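You operate a simulated robot arm through the tools that you are given. There is no shell and no other tool. Be economical: measure what you need, move in short steps, check, and stop when the job is done.

You run a simulated two-armed robot. Do the job below in one go: nothing can be reset, and whatever is moved stays where it is left.

## Task
Push the discs drawer shut. Then shut the wheels drawer. Then push the spares drawer shut. Then close the seals drawer. Then put two of the brushes from the top of the grey cabinet on the blue card. Do these in the order given.

It is judged by the outcome, as a careful person would: the job done as asked, and still so three seconds after it is handed in. It fails if anything else is knocked over, pushed out of place, dropped, spilled or broken. Lids that push on must go on centred and level and be pressed home; caps that screw on are set level and turned clockwise until they are tight.

## Robot
Two 7-joint arms with two-finger parallel grippers on one trunk, on a base that drives. Base frame: it is fixed to the floor where the robot stands at the start and does not move with it; the origin is under the middle of the robot, x ahead of it, y to its left, z up. Units: mm, degrees, N and s.
The left shoulder is at the start at [30, 119, 810], the right one opposite. With the tool pointing down near the work surface each hand reaches from about 100 to 640 mm from the robot's upright axis, wherever it stands, measured 20 degrees to its own side. Places, roughly: blue card [500, 500, 1000]; brush (3x2x4 cm) [600, 400, 900]; discs drawer [500, 100, 600]; seals drawer [200, 700, 600]; spares drawer [200, 700, 500]; wheels drawer [600, 100, 500]. Payload 3.43 kg a hand.
Tool frame (each hand has its own): the origin (TCP) lies between the finger pads and is the grasp point; the fingertips stand 30 mm ahead of it; z points along the fingers, y is the line along which they close. Largest opening 94 mm; finger width 28, thickness 10; the body of the gripper, 50 by 96 mm, starts 55 mm behind the TCP.
Orientation is that of the tool frame in the base frame, as a unit quaternion [w, x, y, z]. With the fingers straight down and closing along the base's y, the tool's x points along the base's -x, its y along +y and its z along -z.

## Interface
- The arms move only by the tool nudge_tool. It takes "left_rows", "right_rows" or both (then of equal length, played together; a hand with none holds still); each is a list of rows, each a list of 7 numbers: the turn, a rotation vector about the base's x, y, z in degrees, then the shift along the base's x, y, z in cm, then the opening in per cent of the stroke, from 0 (shut) to 100 (fully open). In form: [[ax, ay, az, tx, ty, tz, gripper], ...]. A call has 1 to 10 rows; each row is the pose to reach, as a shift and turn from the pose commanded when the call began. Each row takes 0.2 s and may step no farther than 50 mm and 8.6 degrees from the row before; otherwise, or with a gripper value out of range, the whole call is refused. A pose out of reach is approached as far as the arm can. The call stops where the force on the tool passes 40 N (or 10 N more than at its start, if that is more) or the arm is blocked; 0.2 s more then pass. The fingers move at their own pace (about 72 mm/s each) and stop on an object; they squeeze with about 24 N. The grip force told is the motor's: it shows also when the fingers shut on nothing. Time passes only in rows, and 0.2 s behind the last, so rows that repeat a pose let the fingers close. It gives the time, the measured TCP pose, the force on the tool (base axes), the opening and the grip force at its end, in the units of the frame above (readings bear some noise), with the torque about the TCP (base axes, N m) and any sound that the robot's microphone picked up, and new pictures: "views" is both (left out), scene, wrist or none (wrist: the cameras of the hands that moved).
- Cameras (640 x 400 px; columns grow to the right, rows downward): "scene" is now at [36.9, 35, 1511.1]; the picture's right is [0.46, -0.89, 0.00], its down [-0.71, -0.37, -0.60] and it looks along [0.53, 0.28, -0.80] (base axes); focal length 279 px, centre (320, 200). "left" rides on the left gripper at [76, -14, -103] in its tool frame; the picture's right is [0.18, 0.98, 0.00], its down [-0.75, 0.14, -0.64] and it looks along [-0.63, 0.12, 0.77] (tool axes); focal length 243 px, centre (320, 200). "right" rides on the right gripper at [76, 14, -103] in its tool frame; the picture's right is [-0.18, 0.98, 0.00], its down [-0.75, -0.14, -0.64] and it looks along [-0.63, -0.12, 0.77] (tool axes); focal length 243 px, centre (320, 200).
- raise_lower(by): slides the trunk up (or, below 0, down) by that many mm; the arms and the scene camera ride with it, the base frame stays. It gives what a move gives, with no picture.
- base_move(legs): drives the robot by 1 to 6 legs, each [ahead, turn to the left] in mm and degrees, along the robot's own axes; the way and the turn of a leg run together, so that a leg with both is an arc; at most 1500 mm and 180 degrees a leg. The arms and the cameras ride along, it lands a little off, and it stops where it bumps. It gives what a move gives, and a new picture of the scene camera.
- pan_tilt(pan, tilt): turns the head with the scene camera to pan (to the left, within 143 degrees either way) and tilt (down, from -29 to 69), counted from straight ahead of the robot. It gives what a move gives, and a new picture of the scene camera.
- locate(camera, pixels): for up to 12 pixels [column, row] of the newest picture of that camera ("zoom" is the newest enlarged one), the place [x, y, z] in the base frame of the surface seen there, good to about 3 mm. The clock stands still meanwhile.
- zoom(camera, box): a new picture of the part [left, top, right, bottom] of that camera's present view, enlarged. The clock stands still meanwhile.
- job_done(): hands the job in; it is judged then, once.

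Keep the steps short. Do not move on a guess: measure, check each grasp and each placing, and mend mistakes. In all there are 110 turns and 260 pictures (those below and enlarged ones count). Leave the grippers open and the arms clear of the work at the hand-in unless told otherwise, and finish with a single line.

The tools are called after "Call:" by a JSON object that holds its "method" and its "body". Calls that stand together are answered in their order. nudge_tool: Moves the arms, as the interface text tells. Its arguments: {"type":"object","properties":{"left_rows":{"type":"array"},"right_rows":{"type":"array"},"views":{"type":"string","enum":["both","scene","wrist","none"]}},"required":[]} The other tools are called the same way: raise_lower (by) slides the trunk up or down; base_move (legs) drives the base; pan_tilt (pan, tilt) turns the head that bears the scene camera; locate (camera, pixels) gives the place of the surface under pixels of a picture; zoom (camera, box) takes an enlarged picture of a part of a camera's view; job_done () hands the job in.

At the start:

```text
time: 0.0
left_ee_pos: [312.1, 463.8, 1191.8]
left_ee_rot: [0.0, -0.001, 1.0, 0.0]
left_ft_force: [0.0, 0.6, 0.3]
left_ft_torque: [0.02, -0.01, 0.0]
left_width: 94.1
left_grasp_force: 0.0
right_ee_pos: [297.1, 16.1, 1150.8]
right_ee_rot: [0.0, 0.0, 1.0, 0.0]
right_ft_force: [0.5, 0.3, 0.4]
right_ft_torque: [0.02, 0.01, -0.01]
right_width: 93.9
right_grasp_force: 0.0
trunk travel left (down, up): [-75.0, 335.0]
robot x, y, heading: [-2.4, -0.1, 0.0]
head pan, tilt: [27.6, 53.0]
```

scene: 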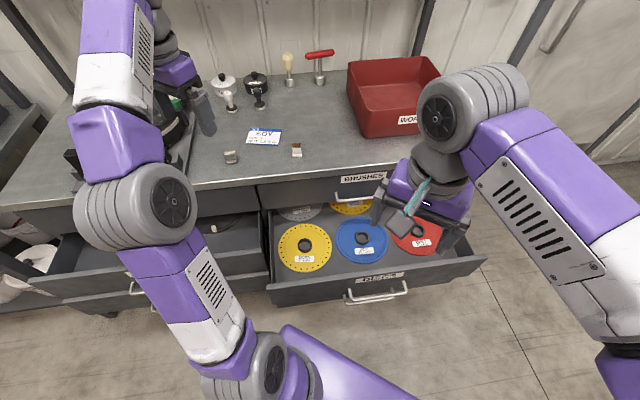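
right: 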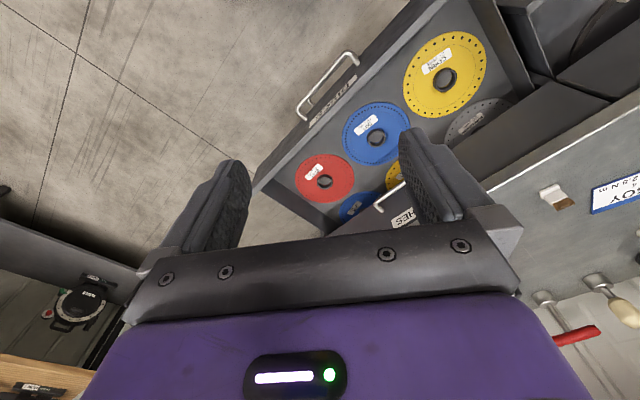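
left: 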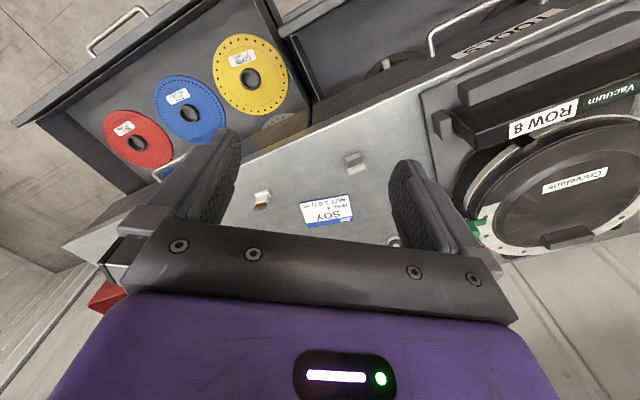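

I see a grey workbench with open drawers below it. I'll zoom in to read the labels and locate the front panels.

Call:
{"method": "zoom", "body": {"camera": "scene", "box": [220, 120, 500, 310]}}

Call:
{"method": "zoom", "body": {"camera": "scene", "box": [0, 60, 300, 330]}}

Call:
{"method": "locate", "body": {"camera": "scene", "pixels": [[376, 295], [270, 290], [483, 260], [260, 210], [365, 178], [264, 136], [230, 156], [297, 150], [140, 292], [200, 220], [10, 205], [380, 165]]}}

```text
2.11 times, centred on (360, 215) of scene
```

zoom: 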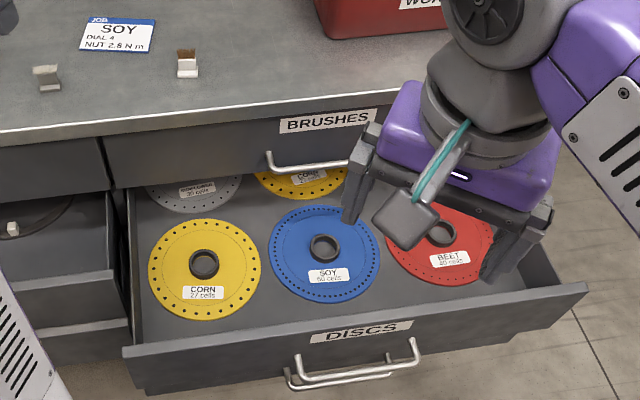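

```text
1.48 times, centred on (150, 195) of scene
```

zoom: 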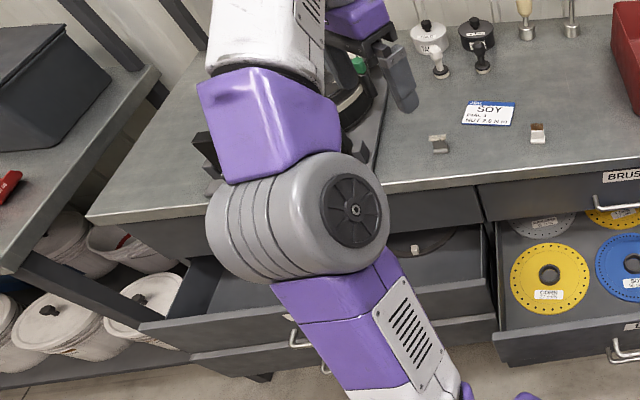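

```text
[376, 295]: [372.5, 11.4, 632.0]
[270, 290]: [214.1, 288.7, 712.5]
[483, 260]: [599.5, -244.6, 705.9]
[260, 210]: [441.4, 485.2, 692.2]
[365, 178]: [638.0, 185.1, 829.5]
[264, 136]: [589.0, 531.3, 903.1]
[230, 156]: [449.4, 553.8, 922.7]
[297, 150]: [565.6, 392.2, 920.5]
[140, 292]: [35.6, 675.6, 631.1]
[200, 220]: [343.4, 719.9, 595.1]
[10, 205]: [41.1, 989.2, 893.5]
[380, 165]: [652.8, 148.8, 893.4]
```

Two brushes stand on top, at (230,156) and (297,150), and the blue card is at (264,136). The cabinet front is turned about 36° to the robot. I'll look around with the head to see what's near.

Call:
{"method": "pan_tilt", "body": {"pan": 60, "tilt": 50}}

Call:
{"method": "pan_tilt", "body": {"pan": 0, "tilt": 60}}

Call:
{"method": "pan_tilt", "body": {"pan": 36, "tilt": 20}}

Call:
{"method": "pan_tilt", "body": {"pan": 100, "tilt": 40}}

Call:
{"method": "pan_tilt", "body": {"pan": -60, "tilt": 40}}

```text
time: 1.0
left_ee_pos: [311.9, 465.4, 1192.8]
left_ee_rot: [0.0, 0.0, 1.0, 0.001]
left_ft_force: [0.4, 0.1, -0.4]
left_ft_torque: [-0.01, 0.01, 0.01]
left_width: 93.9
left_grasp_force: 0.0
right_ee_pos: [297.3, 15.5, 1150.0]
right_ee_rot: [0.0, 0.0, 1.0, -0.001]
right_ft_force: [0.5, 0.5, 0.5]
right_ft_torque: [0.01, 0.03, 0.0]
right_width: 94.1
right_grasp_force: 0.1
trunk travel left (down, up): [-75.0, 335.0]
robot x, y, heading: [-3.4, 1.6, 0.1]
head pan, tilt: [60.0, 50.0]
```

scene: 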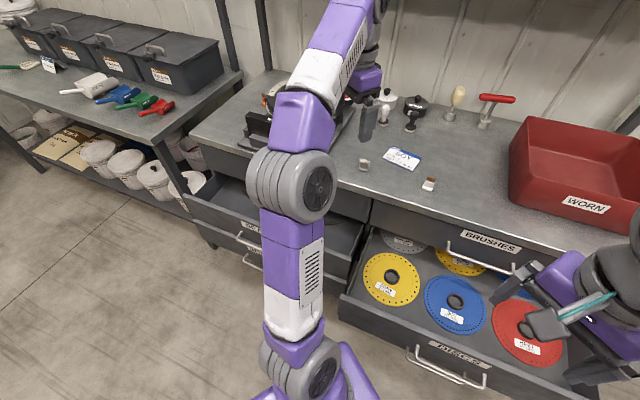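

```text
time: 2.3
left_ee_pos: [310.7, 464.9, 1191.4]
left_ee_rot: [-0.001, -0.001, 1.0, 0.001]
left_ft_force: [-0.8, 0.3, 0.1]
left_ft_torque: [-0.04, -0.01, 0.0]
left_width: 94.2
left_grasp_force: 0.1
right_ee_pos: [296.1, 15.7, 1151.8]
right_ee_rot: [0.0, 0.0, 1.0, 0.0]
right_ft_force: [0.5, -0.7, 0.2]
right_ft_torque: [0.04, -0.01, 0.01]
right_width: 93.8
right_grasp_force: 0.0
trunk travel left (down, up): [-75.0, 335.0]
robot x, y, heading: [1.1, -0.6, 0.1]
head pan, tilt: [0.0, 60.0]
```

scene: 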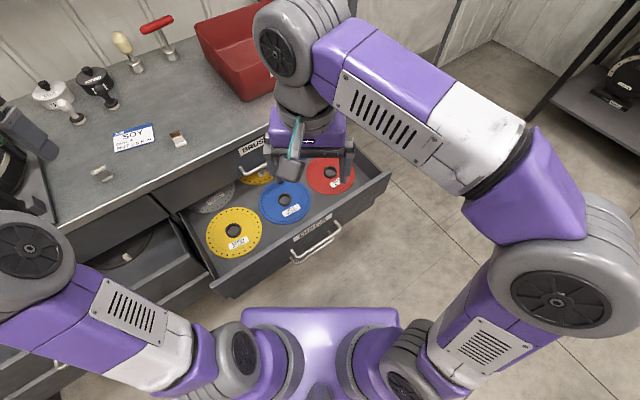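

```text
time: 3.4
left_ee_pos: [310.9, 464.7, 1192.0]
left_ee_rot: [0.0, -0.001, 1.0, 0.001]
left_ft_force: [-0.3, 0.2, 1.2]
left_ft_torque: [0.01, -0.02, 0.0]
left_width: 94.1
left_grasp_force: 0.1
right_ee_pos: [296.7, 16.7, 1150.5]
right_ee_rot: [0.0, 0.0, 1.0, 0.0]
right_ft_force: [0.5, 0.9, -0.2]
right_ft_torque: [0.0, -0.03, -0.01]
right_width: 94.2
right_grasp_force: 0.0
trunk travel left (down, up): [-75.0, 335.0]
robot x, y, heading: [-2.5, 0.6, -0.1]
head pan, tilt: [36.0, 20.0]
```

scene: 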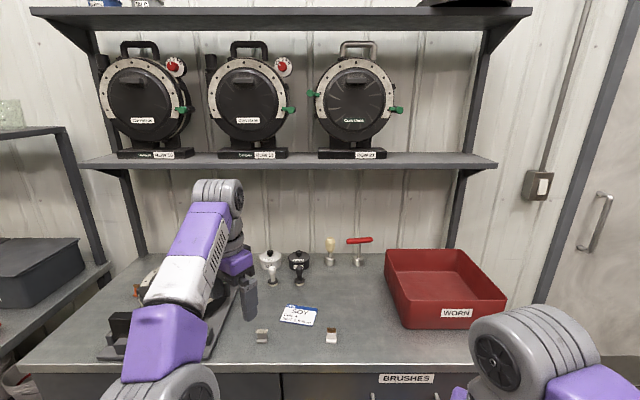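

```text
time: 4.7
left_ee_pos: [311.3, 466.2, 1192.0]
left_ee_rot: [0.0, 0.0, 1.0, 0.0]
left_ft_force: [-1.2, 0.3, -0.1]
left_ft_torque: [0.01, 0.03, 0.02]
left_width: 93.6
left_grasp_force: 0.1
right_ee_pos: [297.2, 15.6, 1150.4]
right_ee_rot: [0.0, 0.0, 1.0, 0.0]
right_ft_force: [0.1, -0.1, -0.1]
right_ft_torque: [0.04, 0.03, 0.0]
right_width: 93.8
right_grasp_force: 0.1
trunk travel left (down, up): [-75.0, 335.0]
robot x, y, heading: [-2.6, 2.6, -0.2]
head pan, tilt: [100.0, 40.0]
```

scene: 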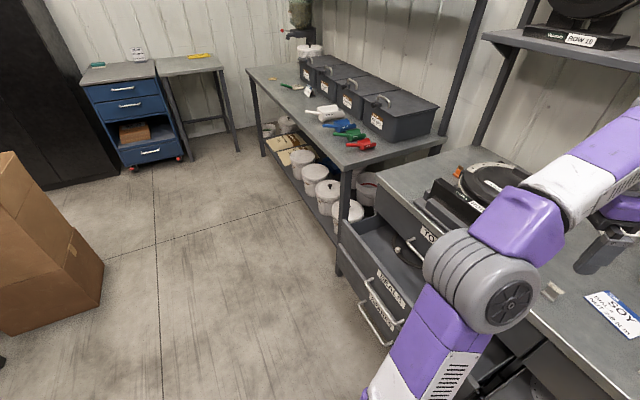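

```text
time: 7.2
left_ee_pos: [312.0, 465.3, 1190.8]
left_ee_rot: [0.0, 0.0, 1.0, 0.001]
left_ft_force: [0.0, 1.1, 0.0]
left_ft_torque: [0.02, 0.02, 0.02]
left_width: 93.9
left_grasp_force: 0.1
right_ee_pos: [296.0, 15.7, 1150.2]
right_ee_rot: [0.0, 0.0, 1.0, 0.0]
right_ft_force: [1.2, -0.1, 0.0]
right_ft_torque: [0.0, 0.02, 0.03]
right_width: 94.0
right_grasp_force: 0.0
trunk travel left (down, up): [-75.0, 335.0]
robot x, y, heading: [-0.5, -1.9, -0.0]
head pan, tilt: [-60.0, 40.0]
```

scene: 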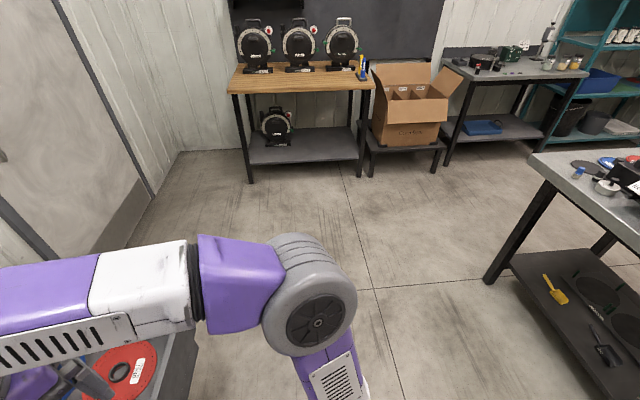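

I'll check behind before backing off.

Call:
{"method": "pan_tilt", "body": {"pan": 143, "tilt": 40}}

Call:
{"method": "pan_tilt", "body": {"pan": -143, "tilt": 40}}

```text
time: 10.1
left_ee_pos: [311.3, 465.1, 1193.1]
left_ee_rot: [0.001, 0.0, 1.0, 0.001]
left_ft_force: [0.1, 0.3, -0.4]
left_ft_torque: [0.03, 0.03, 0.0]
left_width: 94.3
left_grasp_force: 0.0
right_ee_pos: [296.7, 14.9, 1151.0]
right_ee_rot: [0.0, 0.001, 1.0, 0.0]
right_ft_force: [-0.2, -0.6, 0.6]
right_ft_torque: [-0.03, -0.01, 0.02]
right_width: 94.1
right_grasp_force: 0.1
trunk travel left (down, up): [-75.0, 335.0]
robot x, y, heading: [0.5, -0.0, -0.1]
head pan, tilt: [143.0, 40.0]
```

scene: 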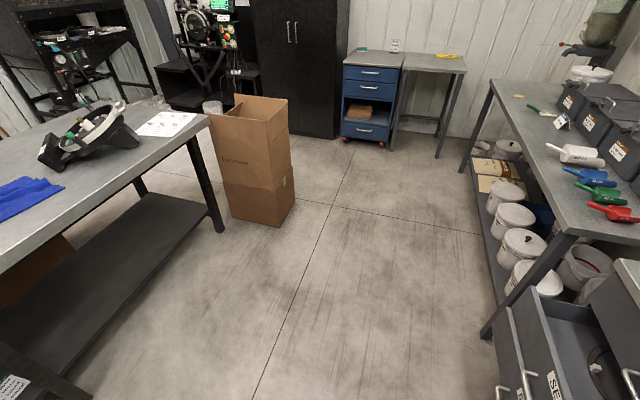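

```text
time: 14.0
left_ee_pos: [311.7, 465.7, 1191.8]
left_ee_rot: [0.0, 0.001, 1.0, 0.001]
left_ft_force: [-0.4, 0.2, -0.9]
left_ft_torque: [0.01, 0.02, -0.02]
left_width: 94.0
left_grasp_force: 0.1
right_ee_pos: [297.0, 16.0, 1150.5]
right_ee_rot: [0.0, 0.0, 1.0, 0.0]
right_ft_force: [-0.1, -0.1, -0.6]
right_ft_torque: [0.01, 0.0, -0.04]
right_width: 94.2
right_grasp_force: 0.0
trunk travel left (down, up): [-75.0, 335.0]
robot x, y, heading: [0.4, -1.0, 0.1]
head pan, tilt: [-143.0, 40.0]
```

scene: 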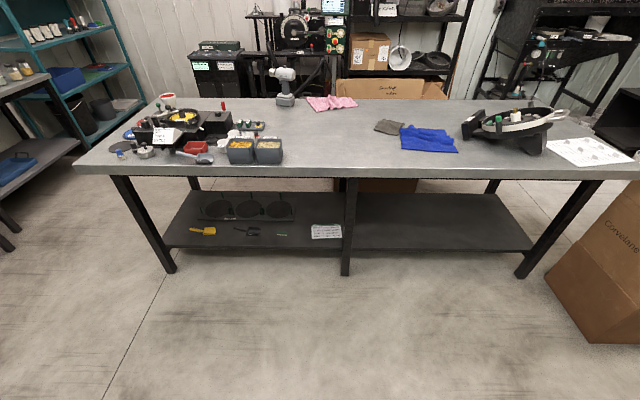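

Call:
{"method": "locate", "body": {"camera": "scene", "pixels": [[345, 176], [345, 270], [640, 176], [100, 174]]}}

Call:
{"method": "pan_tilt", "body": {"pan": 75, "tilt": 62}}

```text
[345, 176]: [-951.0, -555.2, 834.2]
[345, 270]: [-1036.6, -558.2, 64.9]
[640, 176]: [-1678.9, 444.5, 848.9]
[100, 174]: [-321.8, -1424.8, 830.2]
```

```text
time: 17.2
left_ee_pos: [311.6, 465.0, 1192.3]
left_ee_rot: [0.0, 0.0, 1.0, 0.001]
left_ft_force: [0.2, -1.0, -0.1]
left_ft_torque: [0.03, 0.0, -0.01]
left_width: 94.0
left_grasp_force: 0.0
right_ee_pos: [297.0, 14.7, 1150.8]
right_ee_rot: [0.0, -0.001, 1.0, 0.0]
right_ft_force: [0.6, 0.7, 0.0]
right_ft_torque: [-0.02, 0.0, -0.01]
right_width: 94.1
right_grasp_force: 0.1
trunk travel left (down, up): [-75.0, 335.0]
robot x, y, heading: [0.7, 1.0, -0.2]
head pan, tilt: [75.0, 62.0]
```

scene: 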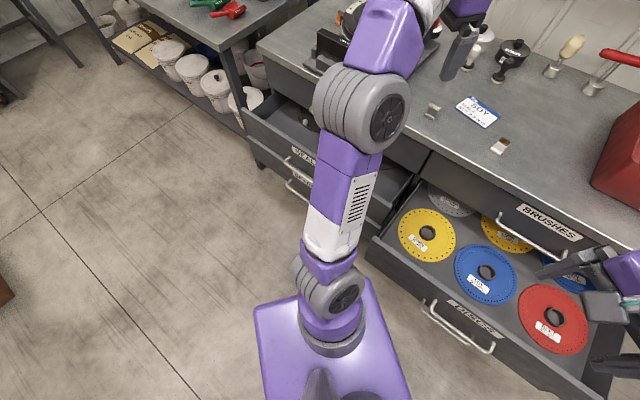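

The table behind is about 1.1 m off, so there is room. I'll back off 150, turn 36° left to face the cabinet, then back off a bit more.

Call:
{"method": "base_move", "body": {"legs": [[-150, 0], [0, 36], [-200, 0]]}}

Call:
{"method": "pan_tilt", "body": {"pan": 10, "tilt": 42}}

```text
time: 21.5
left_ee_pos: [-338.8, 440.3, 1192.6]
left_ee_rot: [0.001, -0.315, 0.949, 0.001]
left_ft_force: [0.0, -0.2, -0.1]
left_ft_torque: [0.05, 0.01, -0.01]
left_width: 94.1
left_grasp_force: 0.1
right_ee_pos: [-82.4, 70.1, 1151.0]
right_ee_rot: [-0.001, -0.313, 0.95, 0.0]
right_ft_force: [-0.7, -0.2, -0.5]
right_ft_torque: [-0.01, -0.02, 0.02]
right_width: 94.1
right_grasp_force: 0.0
trunk travel left (down, up): [-75.0, 335.0]
robot x, y, heading: [-309.9, -118.9, 36.6]
head pan, tilt: [75.0, 62.0]
```

scene: 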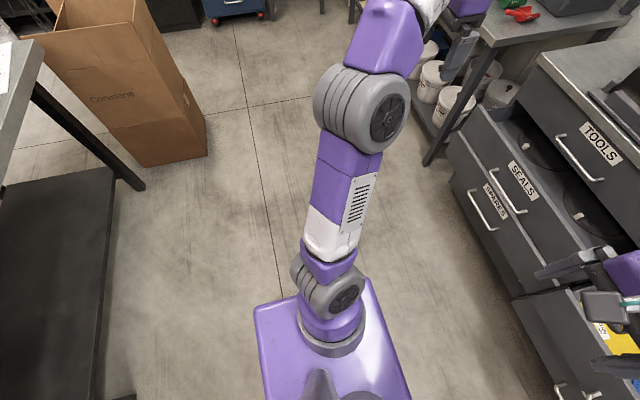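

```text
time: 22.8
left_ee_pos: [-338.9, 440.3, 1192.9]
left_ee_rot: [0.0, -0.314, 0.949, 0.001]
left_ft_force: [-0.1, -0.9, 0.8]
left_ft_torque: [-0.03, 0.0, 0.02]
left_width: 94.2
left_grasp_force: 0.1
right_ee_pos: [-81.3, 71.6, 1151.3]
right_ee_rot: [0.001, -0.314, 0.949, 0.0]
right_ft_force: [-0.8, -0.6, 0.2]
right_ft_torque: [0.02, 0.0, -0.02]
right_width: 94.1
right_grasp_force: 0.1
trunk travel left (down, up): [-75.0, 335.0]
robot x, y, heading: [-308.3, -118.4, 36.6]
head pan, tilt: [10.0, 42.0]
```

scene: 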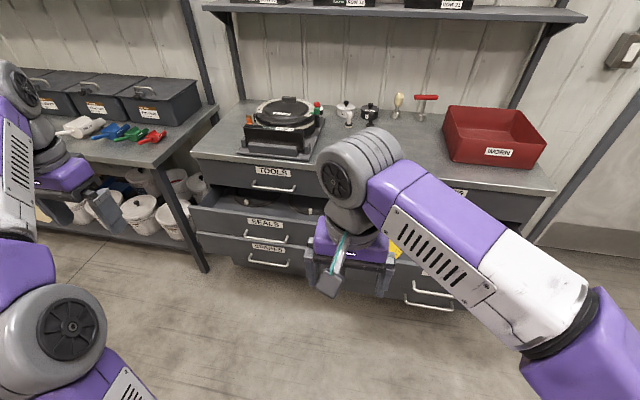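

Good overview now. I'll zoom in on the drawers.

Call:
{"method": "zoom", "body": {"camera": "scene", "box": [180, 150, 320, 280]}}

Call:
{"method": "zoom", "body": {"camera": "scene", "box": [360, 170, 520, 330]}}

Call:
{"method": "locate", "body": {"camera": "scene", "pixels": [[270, 223], [210, 213], [310, 228], [270, 246], [215, 240], [273, 170], [265, 238], [265, 262], [430, 305], [432, 293], [456, 285], [410, 290]]}}

```text
3.08 times, centred on (250, 215) of scene
```

zoom: 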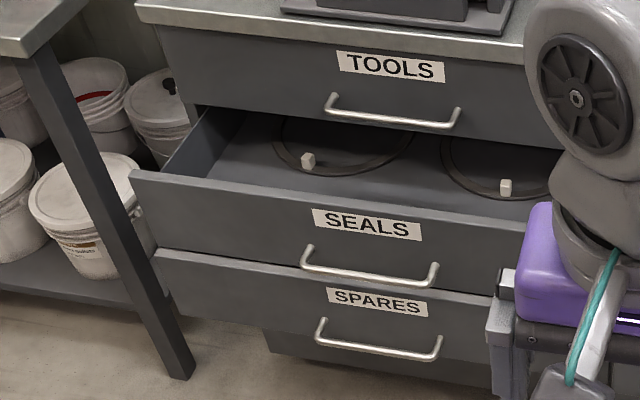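

```text
2.50 times, centred on (440, 250) of scene
```

zoom: 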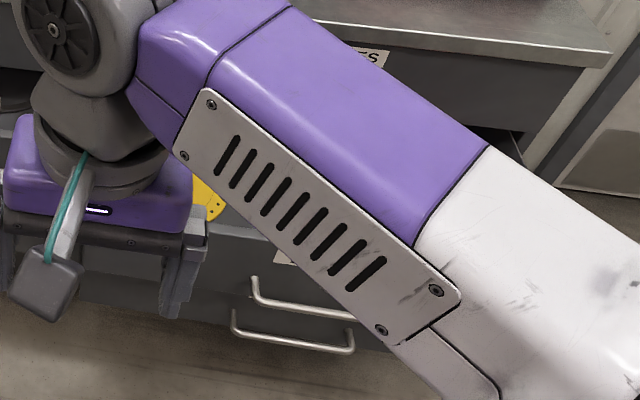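

```text
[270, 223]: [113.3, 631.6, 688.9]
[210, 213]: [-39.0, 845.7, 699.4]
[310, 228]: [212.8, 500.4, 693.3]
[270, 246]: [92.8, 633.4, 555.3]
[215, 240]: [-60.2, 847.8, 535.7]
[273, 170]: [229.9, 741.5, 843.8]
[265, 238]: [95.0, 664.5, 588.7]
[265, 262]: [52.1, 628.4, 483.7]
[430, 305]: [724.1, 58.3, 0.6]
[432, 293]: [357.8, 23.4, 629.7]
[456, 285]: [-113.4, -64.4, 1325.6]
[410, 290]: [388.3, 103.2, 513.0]
```

Faces measured (cabinet depth axis at 36°): discs open about 280 mm, seals about 160 and spares about 175. The right hand is in free air. I'll turn its fingers to horizontal toward the cabinet, shut them and lower it, to use as a pusher.

Call:
{"method": "nudge_tool", "body": {"right_rows": [[5, -6.88, 0, 0.56, -0.78, -4.5, 0], [10, -13.76, 0, 1.12, -1.56, -9, 0], [15, -20.64, 0, 1.68, -2.34, -13.5, 0], [20, -27.5, 0, 2.24, -3.12, -18, 0], [25, -34.4, 0, 2.8, -3.9, -22.5, 0], [30, -41.3, 0, 3.36, -4.68, -27, 0], [35, -48.2, 0, 3.92, -5.46, -31.5, 0], [40, -55, 0, 4.48, -6.24, -36, 0], [45, -61.9, 0, 5.04, -7.02, -40.5, 0], [50, -68.8, 0, 5.6, -7.8, -45, 0]], "views": "both"}}

```text
time: 25.0
left_ee_pos: [-337.7, 440.4, 1192.7]
left_ee_rot: [0.0, -0.316, 0.949, 0.001]
left_ft_force: [0.6, 1.3, -0.3]
left_ft_torque: [0.0, 0.05, 0.0]
left_width: 94.0
left_grasp_force: 0.1
right_ee_pos: [-22.5, 110.4, 790.9]
right_ee_rot: [0.557, -0.217, 0.743, 0.301]
right_ft_force: [0.7, 0.0, 0.1]
right_ft_torque: [0.01, -0.03, 0.01]
right_width: 0.0
right_grasp_force: 23.6
right hand out of reach, approached as far as the arm can: row 5, 6, 7, 8, 9, 10
trunk travel left (down, up): [-75.0, 335.0]
robot x, y, heading: [-309.7, -118.1, 36.4]
head pan, tilt: [10.0, 42.0]
stopped in row 10 (right hand): the arm was blocked; the commanded pose is now the measured one
```

scene: 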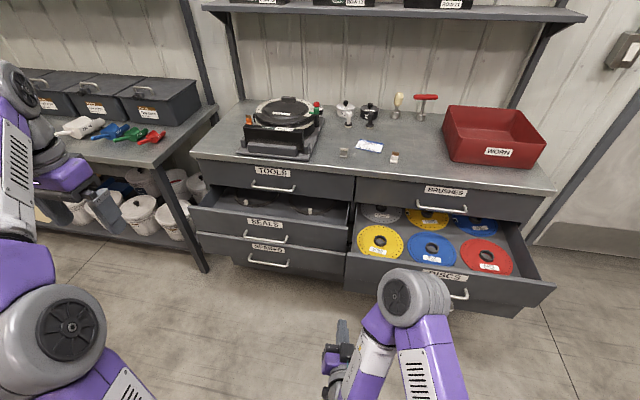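
right: 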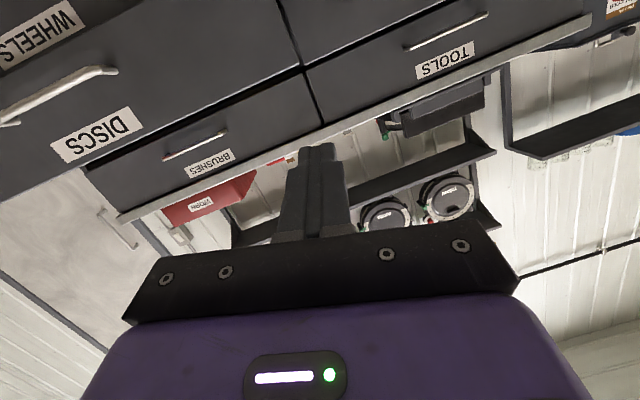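

The hand is nearly horizontal but the arm was at its limit close to the body. I'll bring it further out and lower it.

Call:
{"method": "nudge_tool", "body": {"right_rows": [[0, 0, -4, 2.7, 2, 0, 0], [0, 0, -8, 5.4, 4, 0, 0], [0, 0, -8, 8.1, 5.9, -2, 0], [0, 0, -8, 9.5, 3.5, -5, 0], [0, 0, -8, 11.5, 1, -9, 0]], "views": "scene"}}

```text
refused: row 5 steps farther than a row can; nothing moved
```

Call:
{"method": "nudge_tool", "body": {"right_rows": [[0, 0, -4, 2.7, 2, 0, 0], [0, 0, -8, 5.4, 4, 0, 0], [0, 0, -8, 8.1, 5.9, -2, 0], [0, 0, -8, 9.5, 3.5, -5, 0], [0, 0, -8, 11, 1.5, -8, 0]], "views": "scene"}}

```text
time: 26.2
left_ee_pos: [-338.2, 439.9, 1191.6]
left_ee_rot: [-0.001, -0.316, 0.949, 0.001]
left_ft_force: [0.6, 0.2, 0.7]
left_ft_torque: [0.0, 0.02, 0.02]
left_width: 93.9
left_grasp_force: 0.0
right_ee_pos: [79.7, 134.7, 715.2]
right_ee_rot: [0.577, -0.166, 0.757, 0.258]
right_ft_force: [0.2, 0.9, 0.2]
right_ft_torque: [0.01, -0.01, -0.04]
right_width: 0.1
right_grasp_force: 24.3
right hand out of reach, approached as far as the arm can: row 5
trunk travel left (down, up): [-75.0, 335.0]
robot x, y, heading: [-309.6, -116.8, 36.7]
head pan, tilt: [10.0, 42.0]
```

scene: 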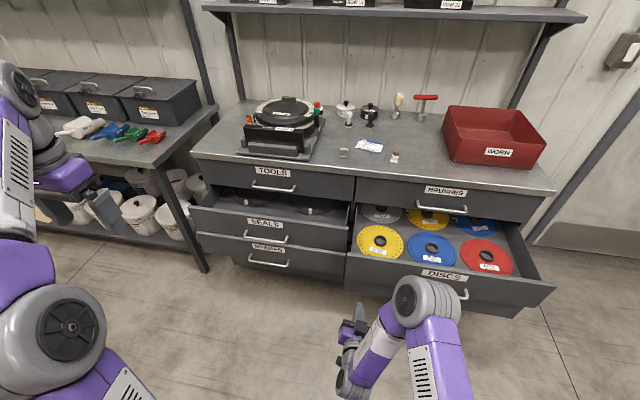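

The hand is now well posed, at heading 36° and pitched 11° down. I'll measure the discs face and look for the wheels drawer below it.

Call:
{"method": "zoom", "body": {"camera": "scene", "box": [330, 180, 570, 330]}}

Call:
{"method": "locate", "body": {"camera": "scene", "pixels": [[443, 264], [443, 276], [350, 265], [550, 292], [400, 272], [390, 285], [480, 298], [446, 192], [380, 200], [500, 310], [465, 295], [349, 285]]}}

Call:
{"method": "zoom", "body": {"camera": "right", "box": [0, 0, 640, 300]}}

```text
2.67 times, centred on (450, 255) of scene
```

zoom: 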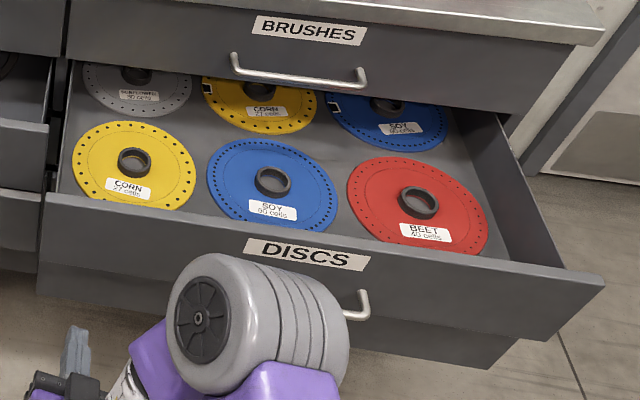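

```text
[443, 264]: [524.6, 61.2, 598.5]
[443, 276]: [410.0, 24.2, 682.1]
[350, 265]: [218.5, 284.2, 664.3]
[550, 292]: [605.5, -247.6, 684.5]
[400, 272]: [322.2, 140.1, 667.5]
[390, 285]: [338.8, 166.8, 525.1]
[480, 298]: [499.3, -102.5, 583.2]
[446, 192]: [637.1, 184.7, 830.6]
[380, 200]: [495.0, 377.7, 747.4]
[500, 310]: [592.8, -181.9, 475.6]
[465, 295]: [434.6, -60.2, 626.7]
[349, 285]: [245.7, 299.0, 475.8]
```

```text
1.00 times, centred on (320, 150) of right (not enlarged: the box is as wide or as high as the picture)
```

zoom: 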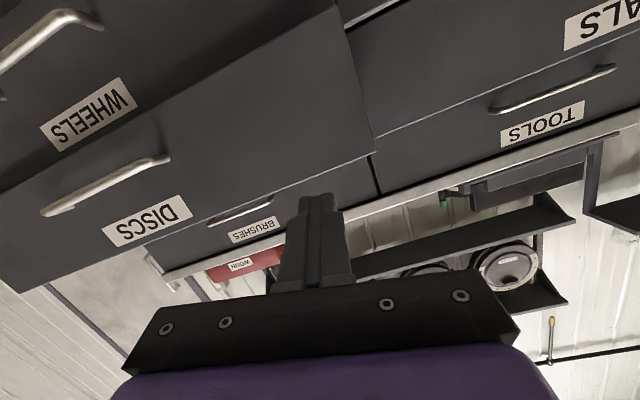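

Discs face is at depth 344, wheels face at 373, and the closed plane is at 624. The discs centre is 221 mm right of the origin line. I'll lower the trunk 40 mm (tip to about z 668, above the handle) and shift the robot about 283 mm to the right.

Call:
{"method": "raise_lower", "body": {"by": -40}}

Call:
{"method": "base_move", "body": {"legs": [[0, -90], [283, 0], [0, 89.5]]}}

```text
time: 27.0
left_ee_pos: [-338.0, 440.2, 1152.7]
left_ee_rot: [0.0, -0.315, 0.949, 0.001]
left_ft_force: [-0.7, 0.3, 0.0]
left_ft_torque: [0.0, 0.03, 0.0]
left_width: 94.0
left_grasp_force: 0.1
right_ee_pos: [78.7, 133.4, 674.2]
right_ee_rot: [0.578, -0.165, 0.757, 0.257]
right_ft_force: [0.1, -0.7, 0.6]
right_ft_torque: [-0.01, -0.02, 0.0]
right_width: 0.0
right_grasp_force: 23.4
trunk travel left (down, up): [-35.0, 375.0]
robot x, y, heading: [-310.1, -117.9, 36.6]
head pan, tilt: [10.0, 42.0]
```

```text
time: 36.6
left_ee_pos: [-160.8, 215.7, 1152.2]
left_ee_rot: [0.0, -0.303, 0.953, 0.001]
left_ft_force: [0.0, -0.2, -0.2]
left_ft_torque: [0.02, 0.01, 0.02]
left_width: 93.9
left_grasp_force: 0.0
right_ee_pos: [248.4, -99.1, 674.8]
right_ee_rot: [0.581, -0.156, 0.759, 0.25]
right_ft_force: [-0.7, -0.4, -0.2]
right_ft_torque: [-0.05, -0.01, -0.03]
right_width: 0.0
right_grasp_force: 24.3
trunk travel left (down, up): [-35.0, 375.0]
robot x, y, heading: [-147.3, -340.6, 35.2]
head pan, tilt: [10.0, 42.0]
```

scene: 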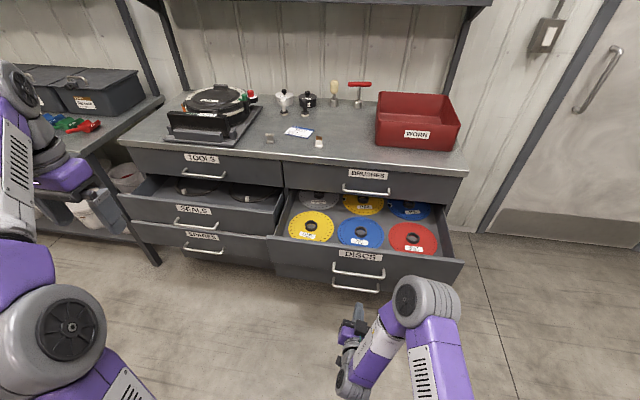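

The hand is lined up with the drawer centre. I'll drive 150 ahead, leaving the tip about 20 mm short.

Call:
{"method": "base_move", "body": {"legs": [[150, 0.5]]}}

Call:
{"method": "zoom", "body": {"camera": "right", "box": [0, 0, 640, 400]}}

```text
time: 38.0
left_ee_pos: [-42.3, 304.1, 1151.8]
left_ee_rot: [-0.001, -0.307, 0.952, 0.0]
left_ft_force: [0.8, 0.8, 0.4]
left_ft_torque: [-0.05, 0.02, 0.0]
left_width: 94.0
left_grasp_force: 0.2
right_ee_pos: [369.9, -10.3, 674.6]
right_ee_rot: [0.58, -0.159, 0.758, 0.252]
right_ft_force: [-0.8, 0.6, -0.1]
right_ft_torque: [0.0, 0.02, 0.01]
right_width: 0.0
right_grasp_force: 23.9
trunk travel left (down, up): [-35.0, 375.0]
robot x, y, heading: [-29.1, -255.8, 35.6]
head pan, tilt: [10.0, 42.0]
```

scene: 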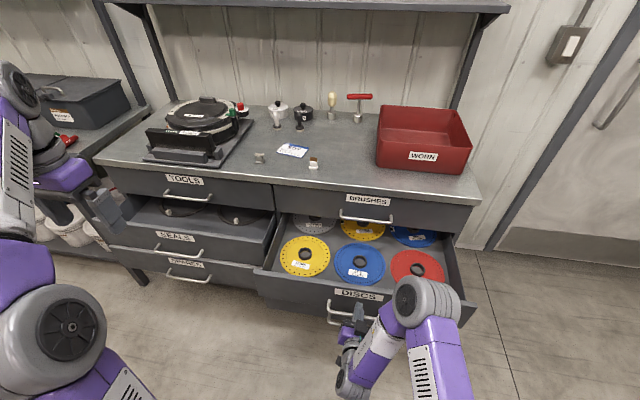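

```text
1.00 times, centred on (320, 200) of right (not enlarged: the box is as wide or as high as the picture)
```

zoom: 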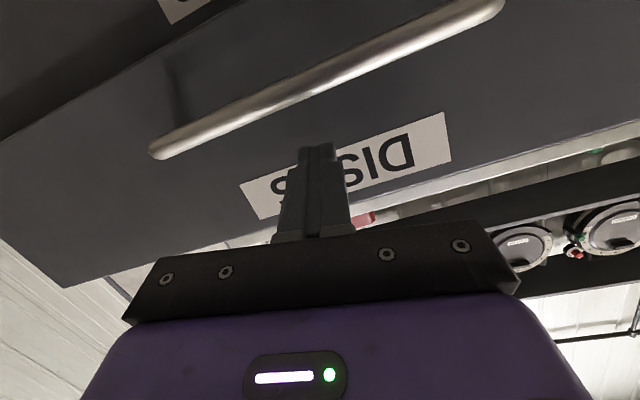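

The tip sits on the label region above the handle. I'll push with the arm along the closing direction, 100 mm in short rows.

Call:
{"method": "nudge_tool", "body": {"right_rows": [[0, 0, 0, 1.21, 0.88, 0, 0], [0, 0, 0, 2.43, 1.76, 0, 0], [0, 0, 0, 3.64, 2.65, 0, 0], [0, 0, 0, 4.85, 3.53, 0, 0], [0, 0, 0, 6.07, 4.41, 0, 0], [0, 0, 0, 7.28, 5.29, 0, 0], [0, 0, 0, 8.5, 6.17, 0, 0], [0, 0, 0, 9.71, 7.05, 0, 0]], "views": "both"}}

```text
time: 39.8
left_ee_pos: [-43.7, 303.5, 1152.0]
left_ee_rot: [0.0, -0.307, 0.952, 0.001]
left_ft_force: [-0.5, 0.8, -0.7]
left_ft_torque: [0.02, 0.02, -0.04]
left_width: 93.8
left_grasp_force: 0.1
right_ee_pos: [466.3, 61.2, 673.8]
right_ee_rot: [0.579, -0.16, 0.759, 0.251]
right_ft_force: [0.0, 0.6, 0.7]
right_ft_torque: [-0.02, -0.02, 0.01]
right_width: 0.0
right_grasp_force: 23.7
trunk travel left (down, up): [-35.0, 375.0]
robot x, y, heading: [-26.2, -257.9, 35.7]
head pan, tilt: [10.0, 42.0]
```

scene: 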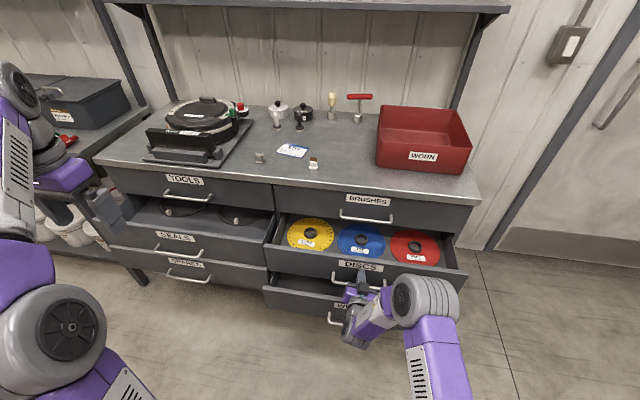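
right: 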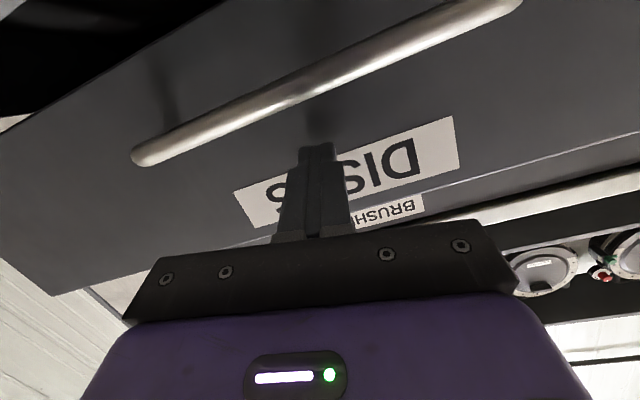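

The drawer slides with little force. The tip is at depth 443. I'll drive the base 120 ahead to carry on the push.

Call:
{"method": "base_move", "body": {"legs": [[120, 0.3]]}}

```text
time: 41.0
left_ee_pos: [52.9, 375.2, 1151.3]
left_ee_rot: [0.0, -0.308, 0.951, 0.001]
left_ft_force: [0.8, 1.7, -0.4]
left_ft_torque: [-0.02, 0.05, 0.0]
left_width: 94.0
left_grasp_force: 0.2
right_ee_pos: [563.7, 133.0, 674.7]
right_ee_rot: [0.579, -0.159, 0.759, 0.251]
right_ft_force: [0.1, -0.2, -0.2]
right_ft_torque: [-0.02, 0.0, 0.0]
right_width: 0.1
right_grasp_force: 24.0
trunk travel left (down, up): [-35.0, 375.0]
robot x, y, heading: [71.6, -187.0, 35.9]
head pan, tilt: [10.0, 42.0]
```

scene: 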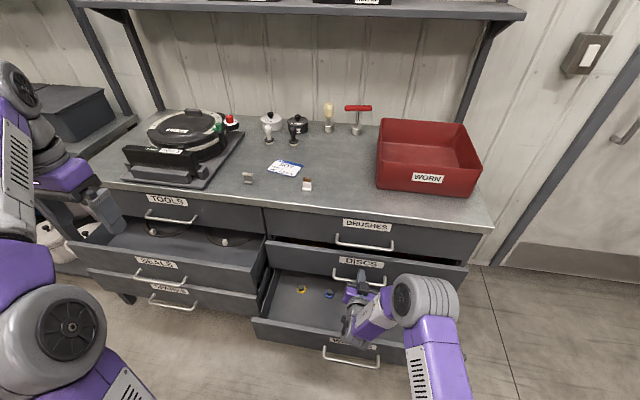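

About 60 mm is left. I'll push it home with the arm, letting the force limit stop it.

Call:
{"method": "nudge_tool", "body": {"right_rows": [[0, 0, 0, 0.81, 0.59, 0, 0], [0, 0, 0, 1.62, 1.18, 0, 0], [0, 0, 0, 2.43, 1.76, 0, 0], [0, 0, 0, 3.24, 2.35, 0, 0], [0, 0, 0, 4.04, 2.94, 0, 0], [0, 0, 0, 4.85, 3.53, 0, 0], [0, 0, 0, 5.26, 3.82, 0, 0], [0, 0, 0, 5.66, 4.12, 0, 0], [0, 0, 0, 6.07, 4.41, 0, 0]], "views": "both"}}

```text
time: 42.6
left_ee_pos: [48.6, 370.8, 1154.1]
left_ee_rot: [0.002, -0.308, 0.952, 0.0]
left_ft_force: [0.7, -0.8, 0.7]
left_ft_torque: [0.0, -0.03, -0.02]
left_width: 94.0
left_grasp_force: 0.0
right_ee_pos: [607.7, 165.3, 675.4]
right_ee_rot: [0.579, -0.16, 0.759, 0.252]
right_ft_force: [-21.1, -20.8, 13.5]
right_ft_torque: [0.45, -0.48, -0.06]
right_width: 0.0
right_grasp_force: 23.8
trunk travel left (down, up): [-35.0, 375.0]
robot x, y, heading: [68.8, -186.4, 35.9]
head pan, tilt: [10.0, 42.0]
stopped in row 7 (right hand): the force on the tool passed its limit at 54 N (the readings are from after the stop); the commanded pose is now the measured one
```

scene: 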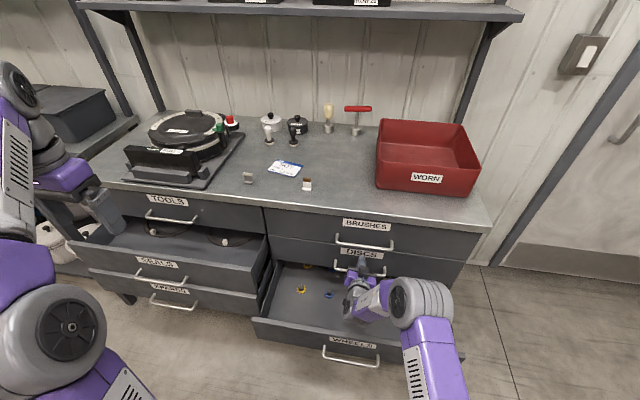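
right: 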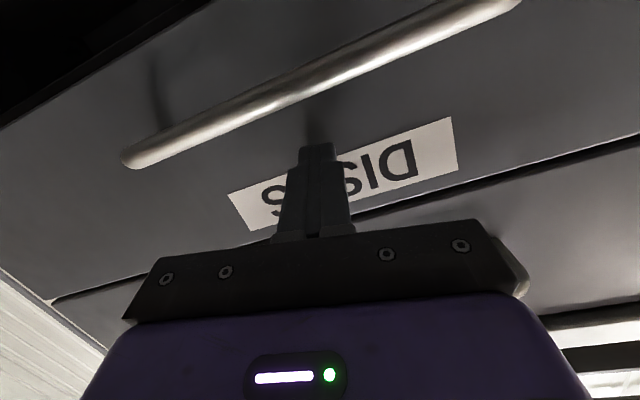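

A hard stop at 54 N. I'll check that the discs face is flush with the brushes face.

Call:
{"method": "locate", "body": {"camera": "scene", "pixels": [[310, 245], [310, 225], [420, 262], [420, 240], [363, 252], [363, 222], [300, 335], [352, 342], [350, 365]]}}

Call:
{"method": "zoom", "body": {"camera": "scene", "box": [240, 190, 500, 370]}}

```text
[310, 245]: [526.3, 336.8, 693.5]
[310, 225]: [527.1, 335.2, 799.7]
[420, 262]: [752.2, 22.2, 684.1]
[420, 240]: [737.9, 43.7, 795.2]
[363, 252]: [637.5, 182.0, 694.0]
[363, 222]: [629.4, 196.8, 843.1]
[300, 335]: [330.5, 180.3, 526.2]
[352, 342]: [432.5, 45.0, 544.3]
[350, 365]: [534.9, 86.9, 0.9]
```

```text
2.22 times, centred on (370, 280) of scene
```

zoom: 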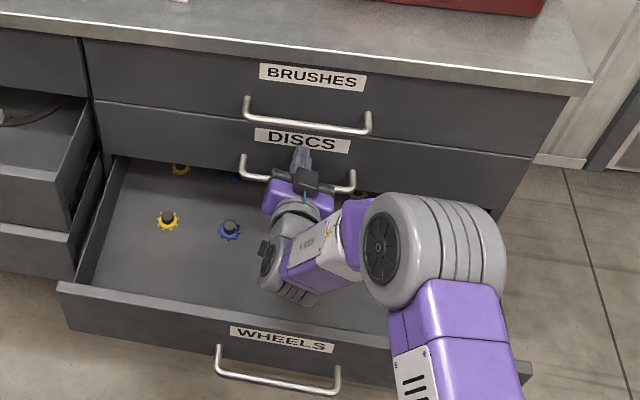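

Discs is flush (623.8 against 623.5). Next I'll retreat straight back: the arm 60 mm, then the base 290 mm.

Call:
{"method": "nudge_tool", "body": {"right_rows": [[0, 0, 0, -2.4, -1.8, 0, 0], [0, 0, 0, -5.66, -4.12, 0, 0]], "views": "none"}}

Call:
{"method": "base_move", "body": {"legs": [[-290, 0]]}}

```text
time: 43.2
left_ee_pos: [51.7, 374.2, 1152.5]
left_ee_rot: [0.0, -0.308, 0.951, 0.001]
left_ft_force: [-0.4, -0.7, -0.3]
left_ft_torque: [0.03, 0.02, 0.03]
left_width: 93.9
left_grasp_force: 0.1
right_ee_pos: [556.3, 125.7, 671.7]
right_ee_rot: [0.577, -0.161, 0.761, 0.25]
right_ft_force: [0.7, -0.8, 0.1]
right_ft_torque: [-0.03, 0.01, -0.03]
right_width: 0.2
right_grasp_force: 23.8
trunk travel left (down, up): [-35.0, 375.0]
robot x, y, heading: [70.3, -188.1, 35.7]
head pan, tilt: [10.0, 42.0]
```

```text
time: 45.2
left_ee_pos: [-184.9, 203.2, 1152.5]
left_ee_rot: [0.001, -0.31, 0.951, 0.001]
left_ft_force: [0.0, -0.1, -0.7]
left_ft_torque: [0.05, -0.02, 0.03]
left_width: 94.1
left_grasp_force: 0.1
right_ee_pos: [318.3, -41.5, 670.9]
right_ee_rot: [0.577, -0.161, 0.761, 0.251]
right_ft_force: [0.8, -0.1, -0.3]
right_ft_torque: [-0.01, 0.01, -0.02]
right_width: 0.0
right_grasp_force: 24.4
trunk travel left (down, up): [-35.0, 375.0]
robot x, y, heading: [-159.5, -355.2, 35.8]
head pan, tilt: [10.0, 42.0]
```

scene: 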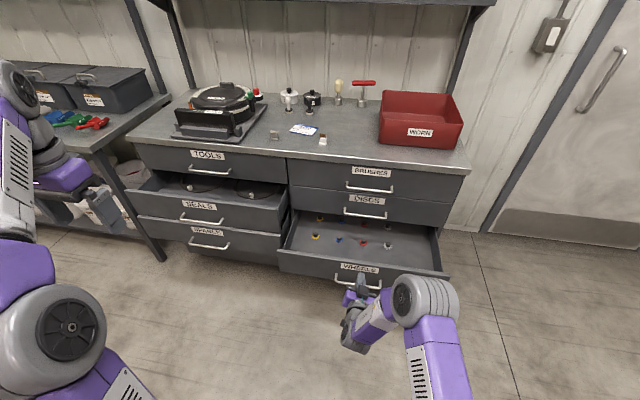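

The tip is at depth 262, clear of the wheels handle. I'll lower the trunk 35 and the arm 90, then measure the wheels face.

Call:
{"method": "raise_lower", "body": {"by": -35}}

Call:
{"method": "nudge_tool", "body": {"right_rows": [[0, 0, 0, 0, 0, -3, 0], [0, 0, 0, 0, 0, -6, 0], [0, 0, 0, 0, 0, -8.5, 0]], "views": "both"}}

Call:
{"method": "locate", "body": {"camera": "scene", "pixels": [[300, 250], [300, 262], [300, 275], [425, 268], [425, 280], [340, 258], [360, 250]]}}

Call:
{"method": "zoom", "body": {"camera": "scene", "box": [260, 180, 460, 320]}}

```text
time: 46.0
left_ee_pos: [-183.8, 203.2, 1117.6]
left_ee_rot: [-0.001, -0.309, 0.951, 0.001]
left_ft_force: [0.5, 0.1, -0.4]
left_ft_torque: [0.02, 0.02, 0.0]
left_width: 94.0
left_grasp_force: 0.1
right_ee_pos: [319.1, -42.1, 636.3]
right_ee_rot: [0.575, -0.162, 0.761, 0.251]
right_ft_force: [-0.4, 0.2, 0.6]
right_ft_torque: [-0.01, -0.01, 0.0]
right_width: 0.1
right_grasp_force: 24.5
trunk travel left (down, up): [0.0, 410.0]
robot x, y, heading: [-161.7, -353.4, 35.9]
head pan, tilt: [10.0, 42.0]
```

```text
time: 46.8
left_ee_pos: [-184.7, 203.6, 1117.3]
left_ee_rot: [0.0, -0.31, 0.951, 0.001]
left_ft_force: [0.6, 0.7, 0.8]
left_ft_torque: [0.03, -0.01, 0.02]
left_width: 93.8
left_grasp_force: 0.0
right_ee_pos: [310.5, -27.3, 557.6]
right_ee_rot: [0.576, -0.161, 0.763, 0.245]
right_ft_force: [-0.4, 0.3, 0.4]
right_ft_torque: [0.0, 0.0, -0.02]
right_width: 0.0
right_grasp_force: 24.4
right hand out of reach, approached as far as the arm can: row 1, 2, 3
trunk travel left (down, up): [0.0, 410.0]
robot x, y, heading: [-158.5, -355.8, 36.0]
head pan, tilt: [10.0, 42.0]
```

scene: 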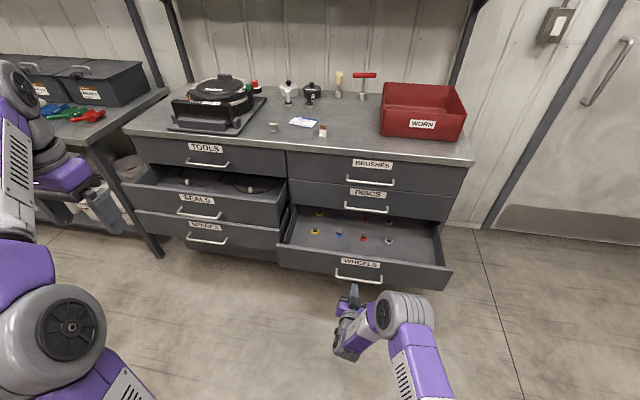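
right: 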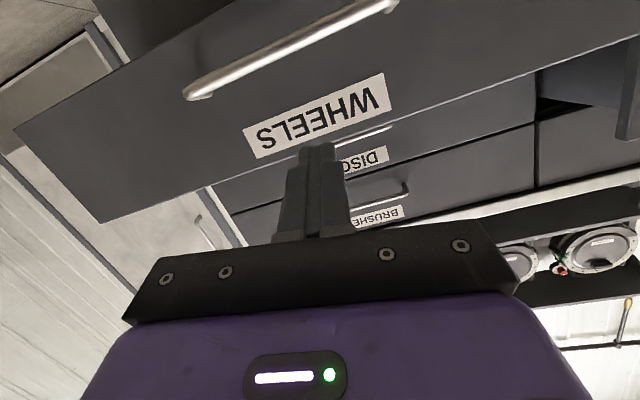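

```text
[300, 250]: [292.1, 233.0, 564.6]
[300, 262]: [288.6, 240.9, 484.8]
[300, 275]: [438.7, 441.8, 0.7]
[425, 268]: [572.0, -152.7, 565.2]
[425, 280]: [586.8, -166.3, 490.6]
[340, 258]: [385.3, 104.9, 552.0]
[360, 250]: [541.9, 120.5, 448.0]
```

```text
2.86 times, centred on (360, 250) of scene
```

zoom: 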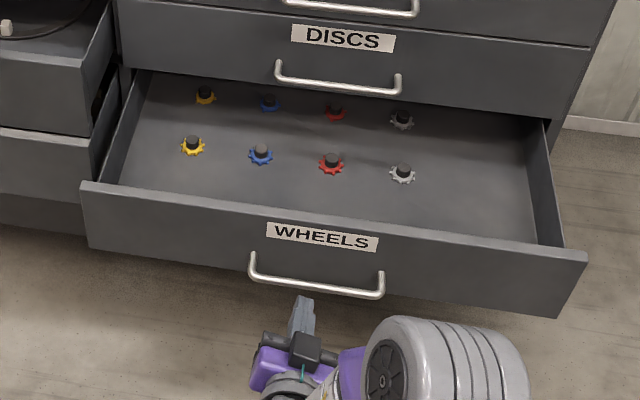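

Wheels: top edge at z≈573, face at depth 373. The tip is at z 551 and depth 264. I'll drive 95 to come close and check that the tip stays above the handle.

Call:
{"method": "base_move", "body": {"legs": [[95, 0]]}}

Call:
{"method": "zoom", "body": {"camera": "right", "box": [100, 0, 540, 275]}}

```text
time: 47.9
left_ee_pos: [-110.5, 257.3, 1117.3]
left_ee_rot: [0.0, -0.31, 0.951, 0.001]
left_ft_force: [0.2, -0.7, -0.2]
left_ft_torque: [0.0, 0.01, 0.01]
left_width: 93.9
left_grasp_force: 0.0
right_ee_pos: [385.2, 28.2, 557.5]
right_ee_rot: [0.578, -0.161, 0.763, 0.243]
right_ft_force: [0.9, -0.7, 0.3]
right_ft_torque: [-0.01, 0.04, -0.01]
right_width: 0.0
right_grasp_force: 24.3
trunk travel left (down, up): [0.0, 410.0]
robot x, y, heading: [-86.3, -298.9, 36.2]
head pan, tilt: [10.0, 42.0]
```

scene: 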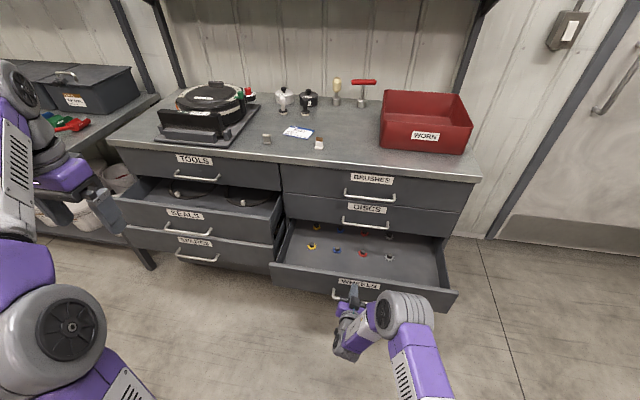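

```text
1.45 times, centred on (320, 138) of right
```

zoom: 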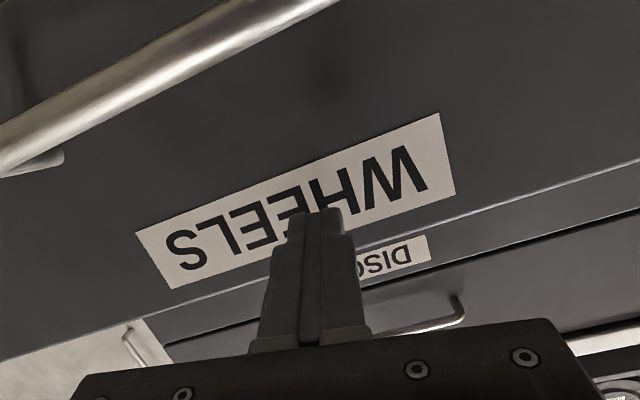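

The tip is on the label above the handle, 16 mm short. I'll push in two gentle base legs.

Call:
{"method": "base_move", "body": {"legs": [[100, 0], [95, 0]]}}

```text
time: 49.8
left_ee_pos: [46.9, 371.8, 1116.6]
left_ee_rot: [0.001, -0.31, 0.951, 0.001]
left_ft_force: [0.1, -0.4, 0.3]
left_ft_torque: [-0.01, 0.02, -0.02]
left_width: 94.1
left_grasp_force: 0.0
right_ee_pos: [542.6, 142.6, 556.5]
right_ee_rot: [0.577, -0.16, 0.763, 0.243]
right_ft_force: [0.4, 0.8, -0.7]
right_ft_torque: [-0.04, 0.03, 0.02]
right_width: 0.0
right_grasp_force: 24.1
trunk travel left (down, up): [0.0, 410.0]
robot x, y, heading: [71.8, -189.2, 36.0]
head pan, tilt: [10.0, 42.0]
```

scene: 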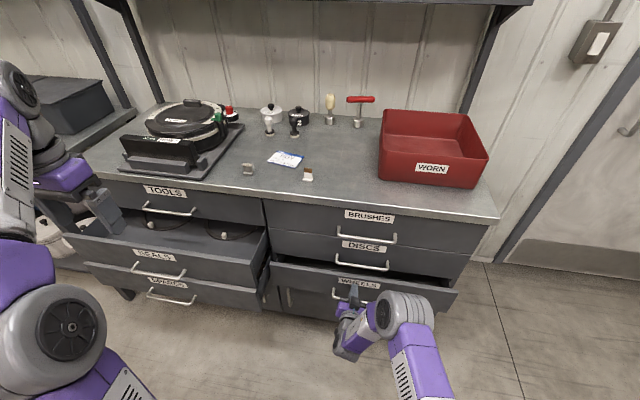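

About 72 mm is left. I'll finish with the arm under the force limit.

Call:
{"method": "nudge_tool", "body": {"right_rows": [[0, 0, 0, 0.97, 0.7, 0, 0], [0, 0, 0, 1.94, 1.41, 0, 0], [0, 0, 0, 2.91, 2.12, 0, 0], [0, 0, 0, 3.88, 2.82, 0, 0], [0, 0, 0, 4.61, 3.35, 0, 0], [0, 0, 0, 5.26, 3.82, 0, 0], [0, 0, 0, 5.82, 4.23, 0, 0], [0, 0, 0, 6.31, 4.58, 0, 0], [0, 0, 0, 6.72, 4.88, 0, 0], [0, 0, 0, 7.12, 5.17, 0, 0]], "views": "scene"}}

Call:
{"method": "locate", "body": {"camera": "scene", "pixels": [[310, 240], [310, 270], [420, 262], [420, 285], [163, 254], [110, 240], [240, 262], [165, 283], [110, 272], [240, 293]]}}

Call:
{"method": "zoom", "body": {"camera": "scene", "box": [60, 170, 500, 340]}}

```text
time: 51.4
left_ee_pos: [44.6, 369.5, 1118.0]
left_ee_rot: [0.001, -0.31, 0.951, 0.002]
left_ft_force: [-0.4, 0.3, -0.2]
left_ft_torque: [0.02, -0.03, -0.02]
left_width: 94.4
left_grasp_force: 0.1
right_ee_pos: [597.0, 180.0, 557.6]
right_ee_rot: [0.577, -0.159, 0.764, 0.242]
right_ft_force: [-17.1, -18.3, 14.6]
right_ft_torque: [0.47, -0.49, -0.06]
right_width: 0.1
right_grasp_force: 24.2
trunk travel left (down, up): [0.0, 410.0]
robot x, y, heading: [67.2, -189.0, 35.8]
head pan, tilt: [10.0, 42.0]
stopped in row 8 (right hand): the force on the tool passed its limit at 50 N (the readings are from after the stop); the commanded pose is now the measured one
```

scene: 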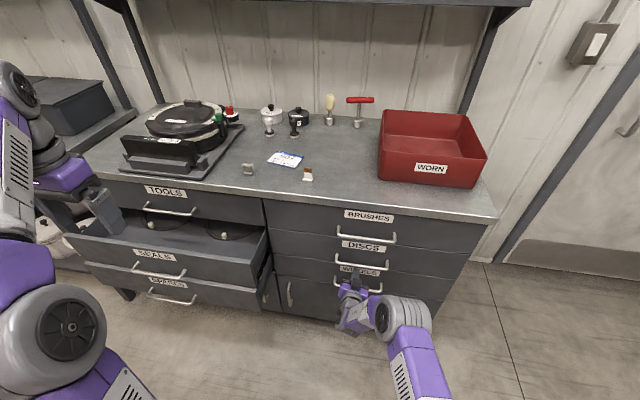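

```text
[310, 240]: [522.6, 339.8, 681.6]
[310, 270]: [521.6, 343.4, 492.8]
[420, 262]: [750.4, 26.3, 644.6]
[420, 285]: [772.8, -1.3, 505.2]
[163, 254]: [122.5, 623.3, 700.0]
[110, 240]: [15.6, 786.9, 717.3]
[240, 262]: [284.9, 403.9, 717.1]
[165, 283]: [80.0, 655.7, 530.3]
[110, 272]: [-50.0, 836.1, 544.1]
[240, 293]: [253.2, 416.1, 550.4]
```

```text
1.45 times, centred on (280, 255) of scene
```

zoom: 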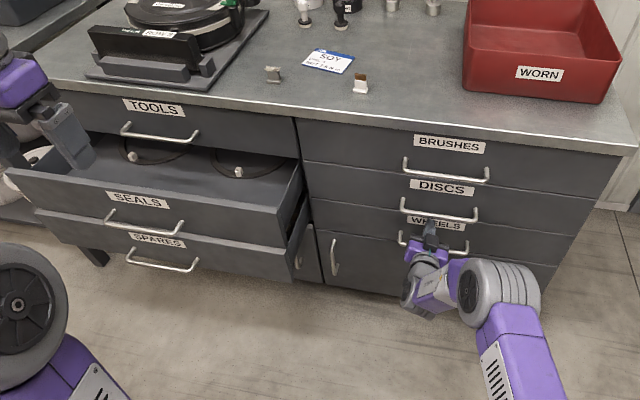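

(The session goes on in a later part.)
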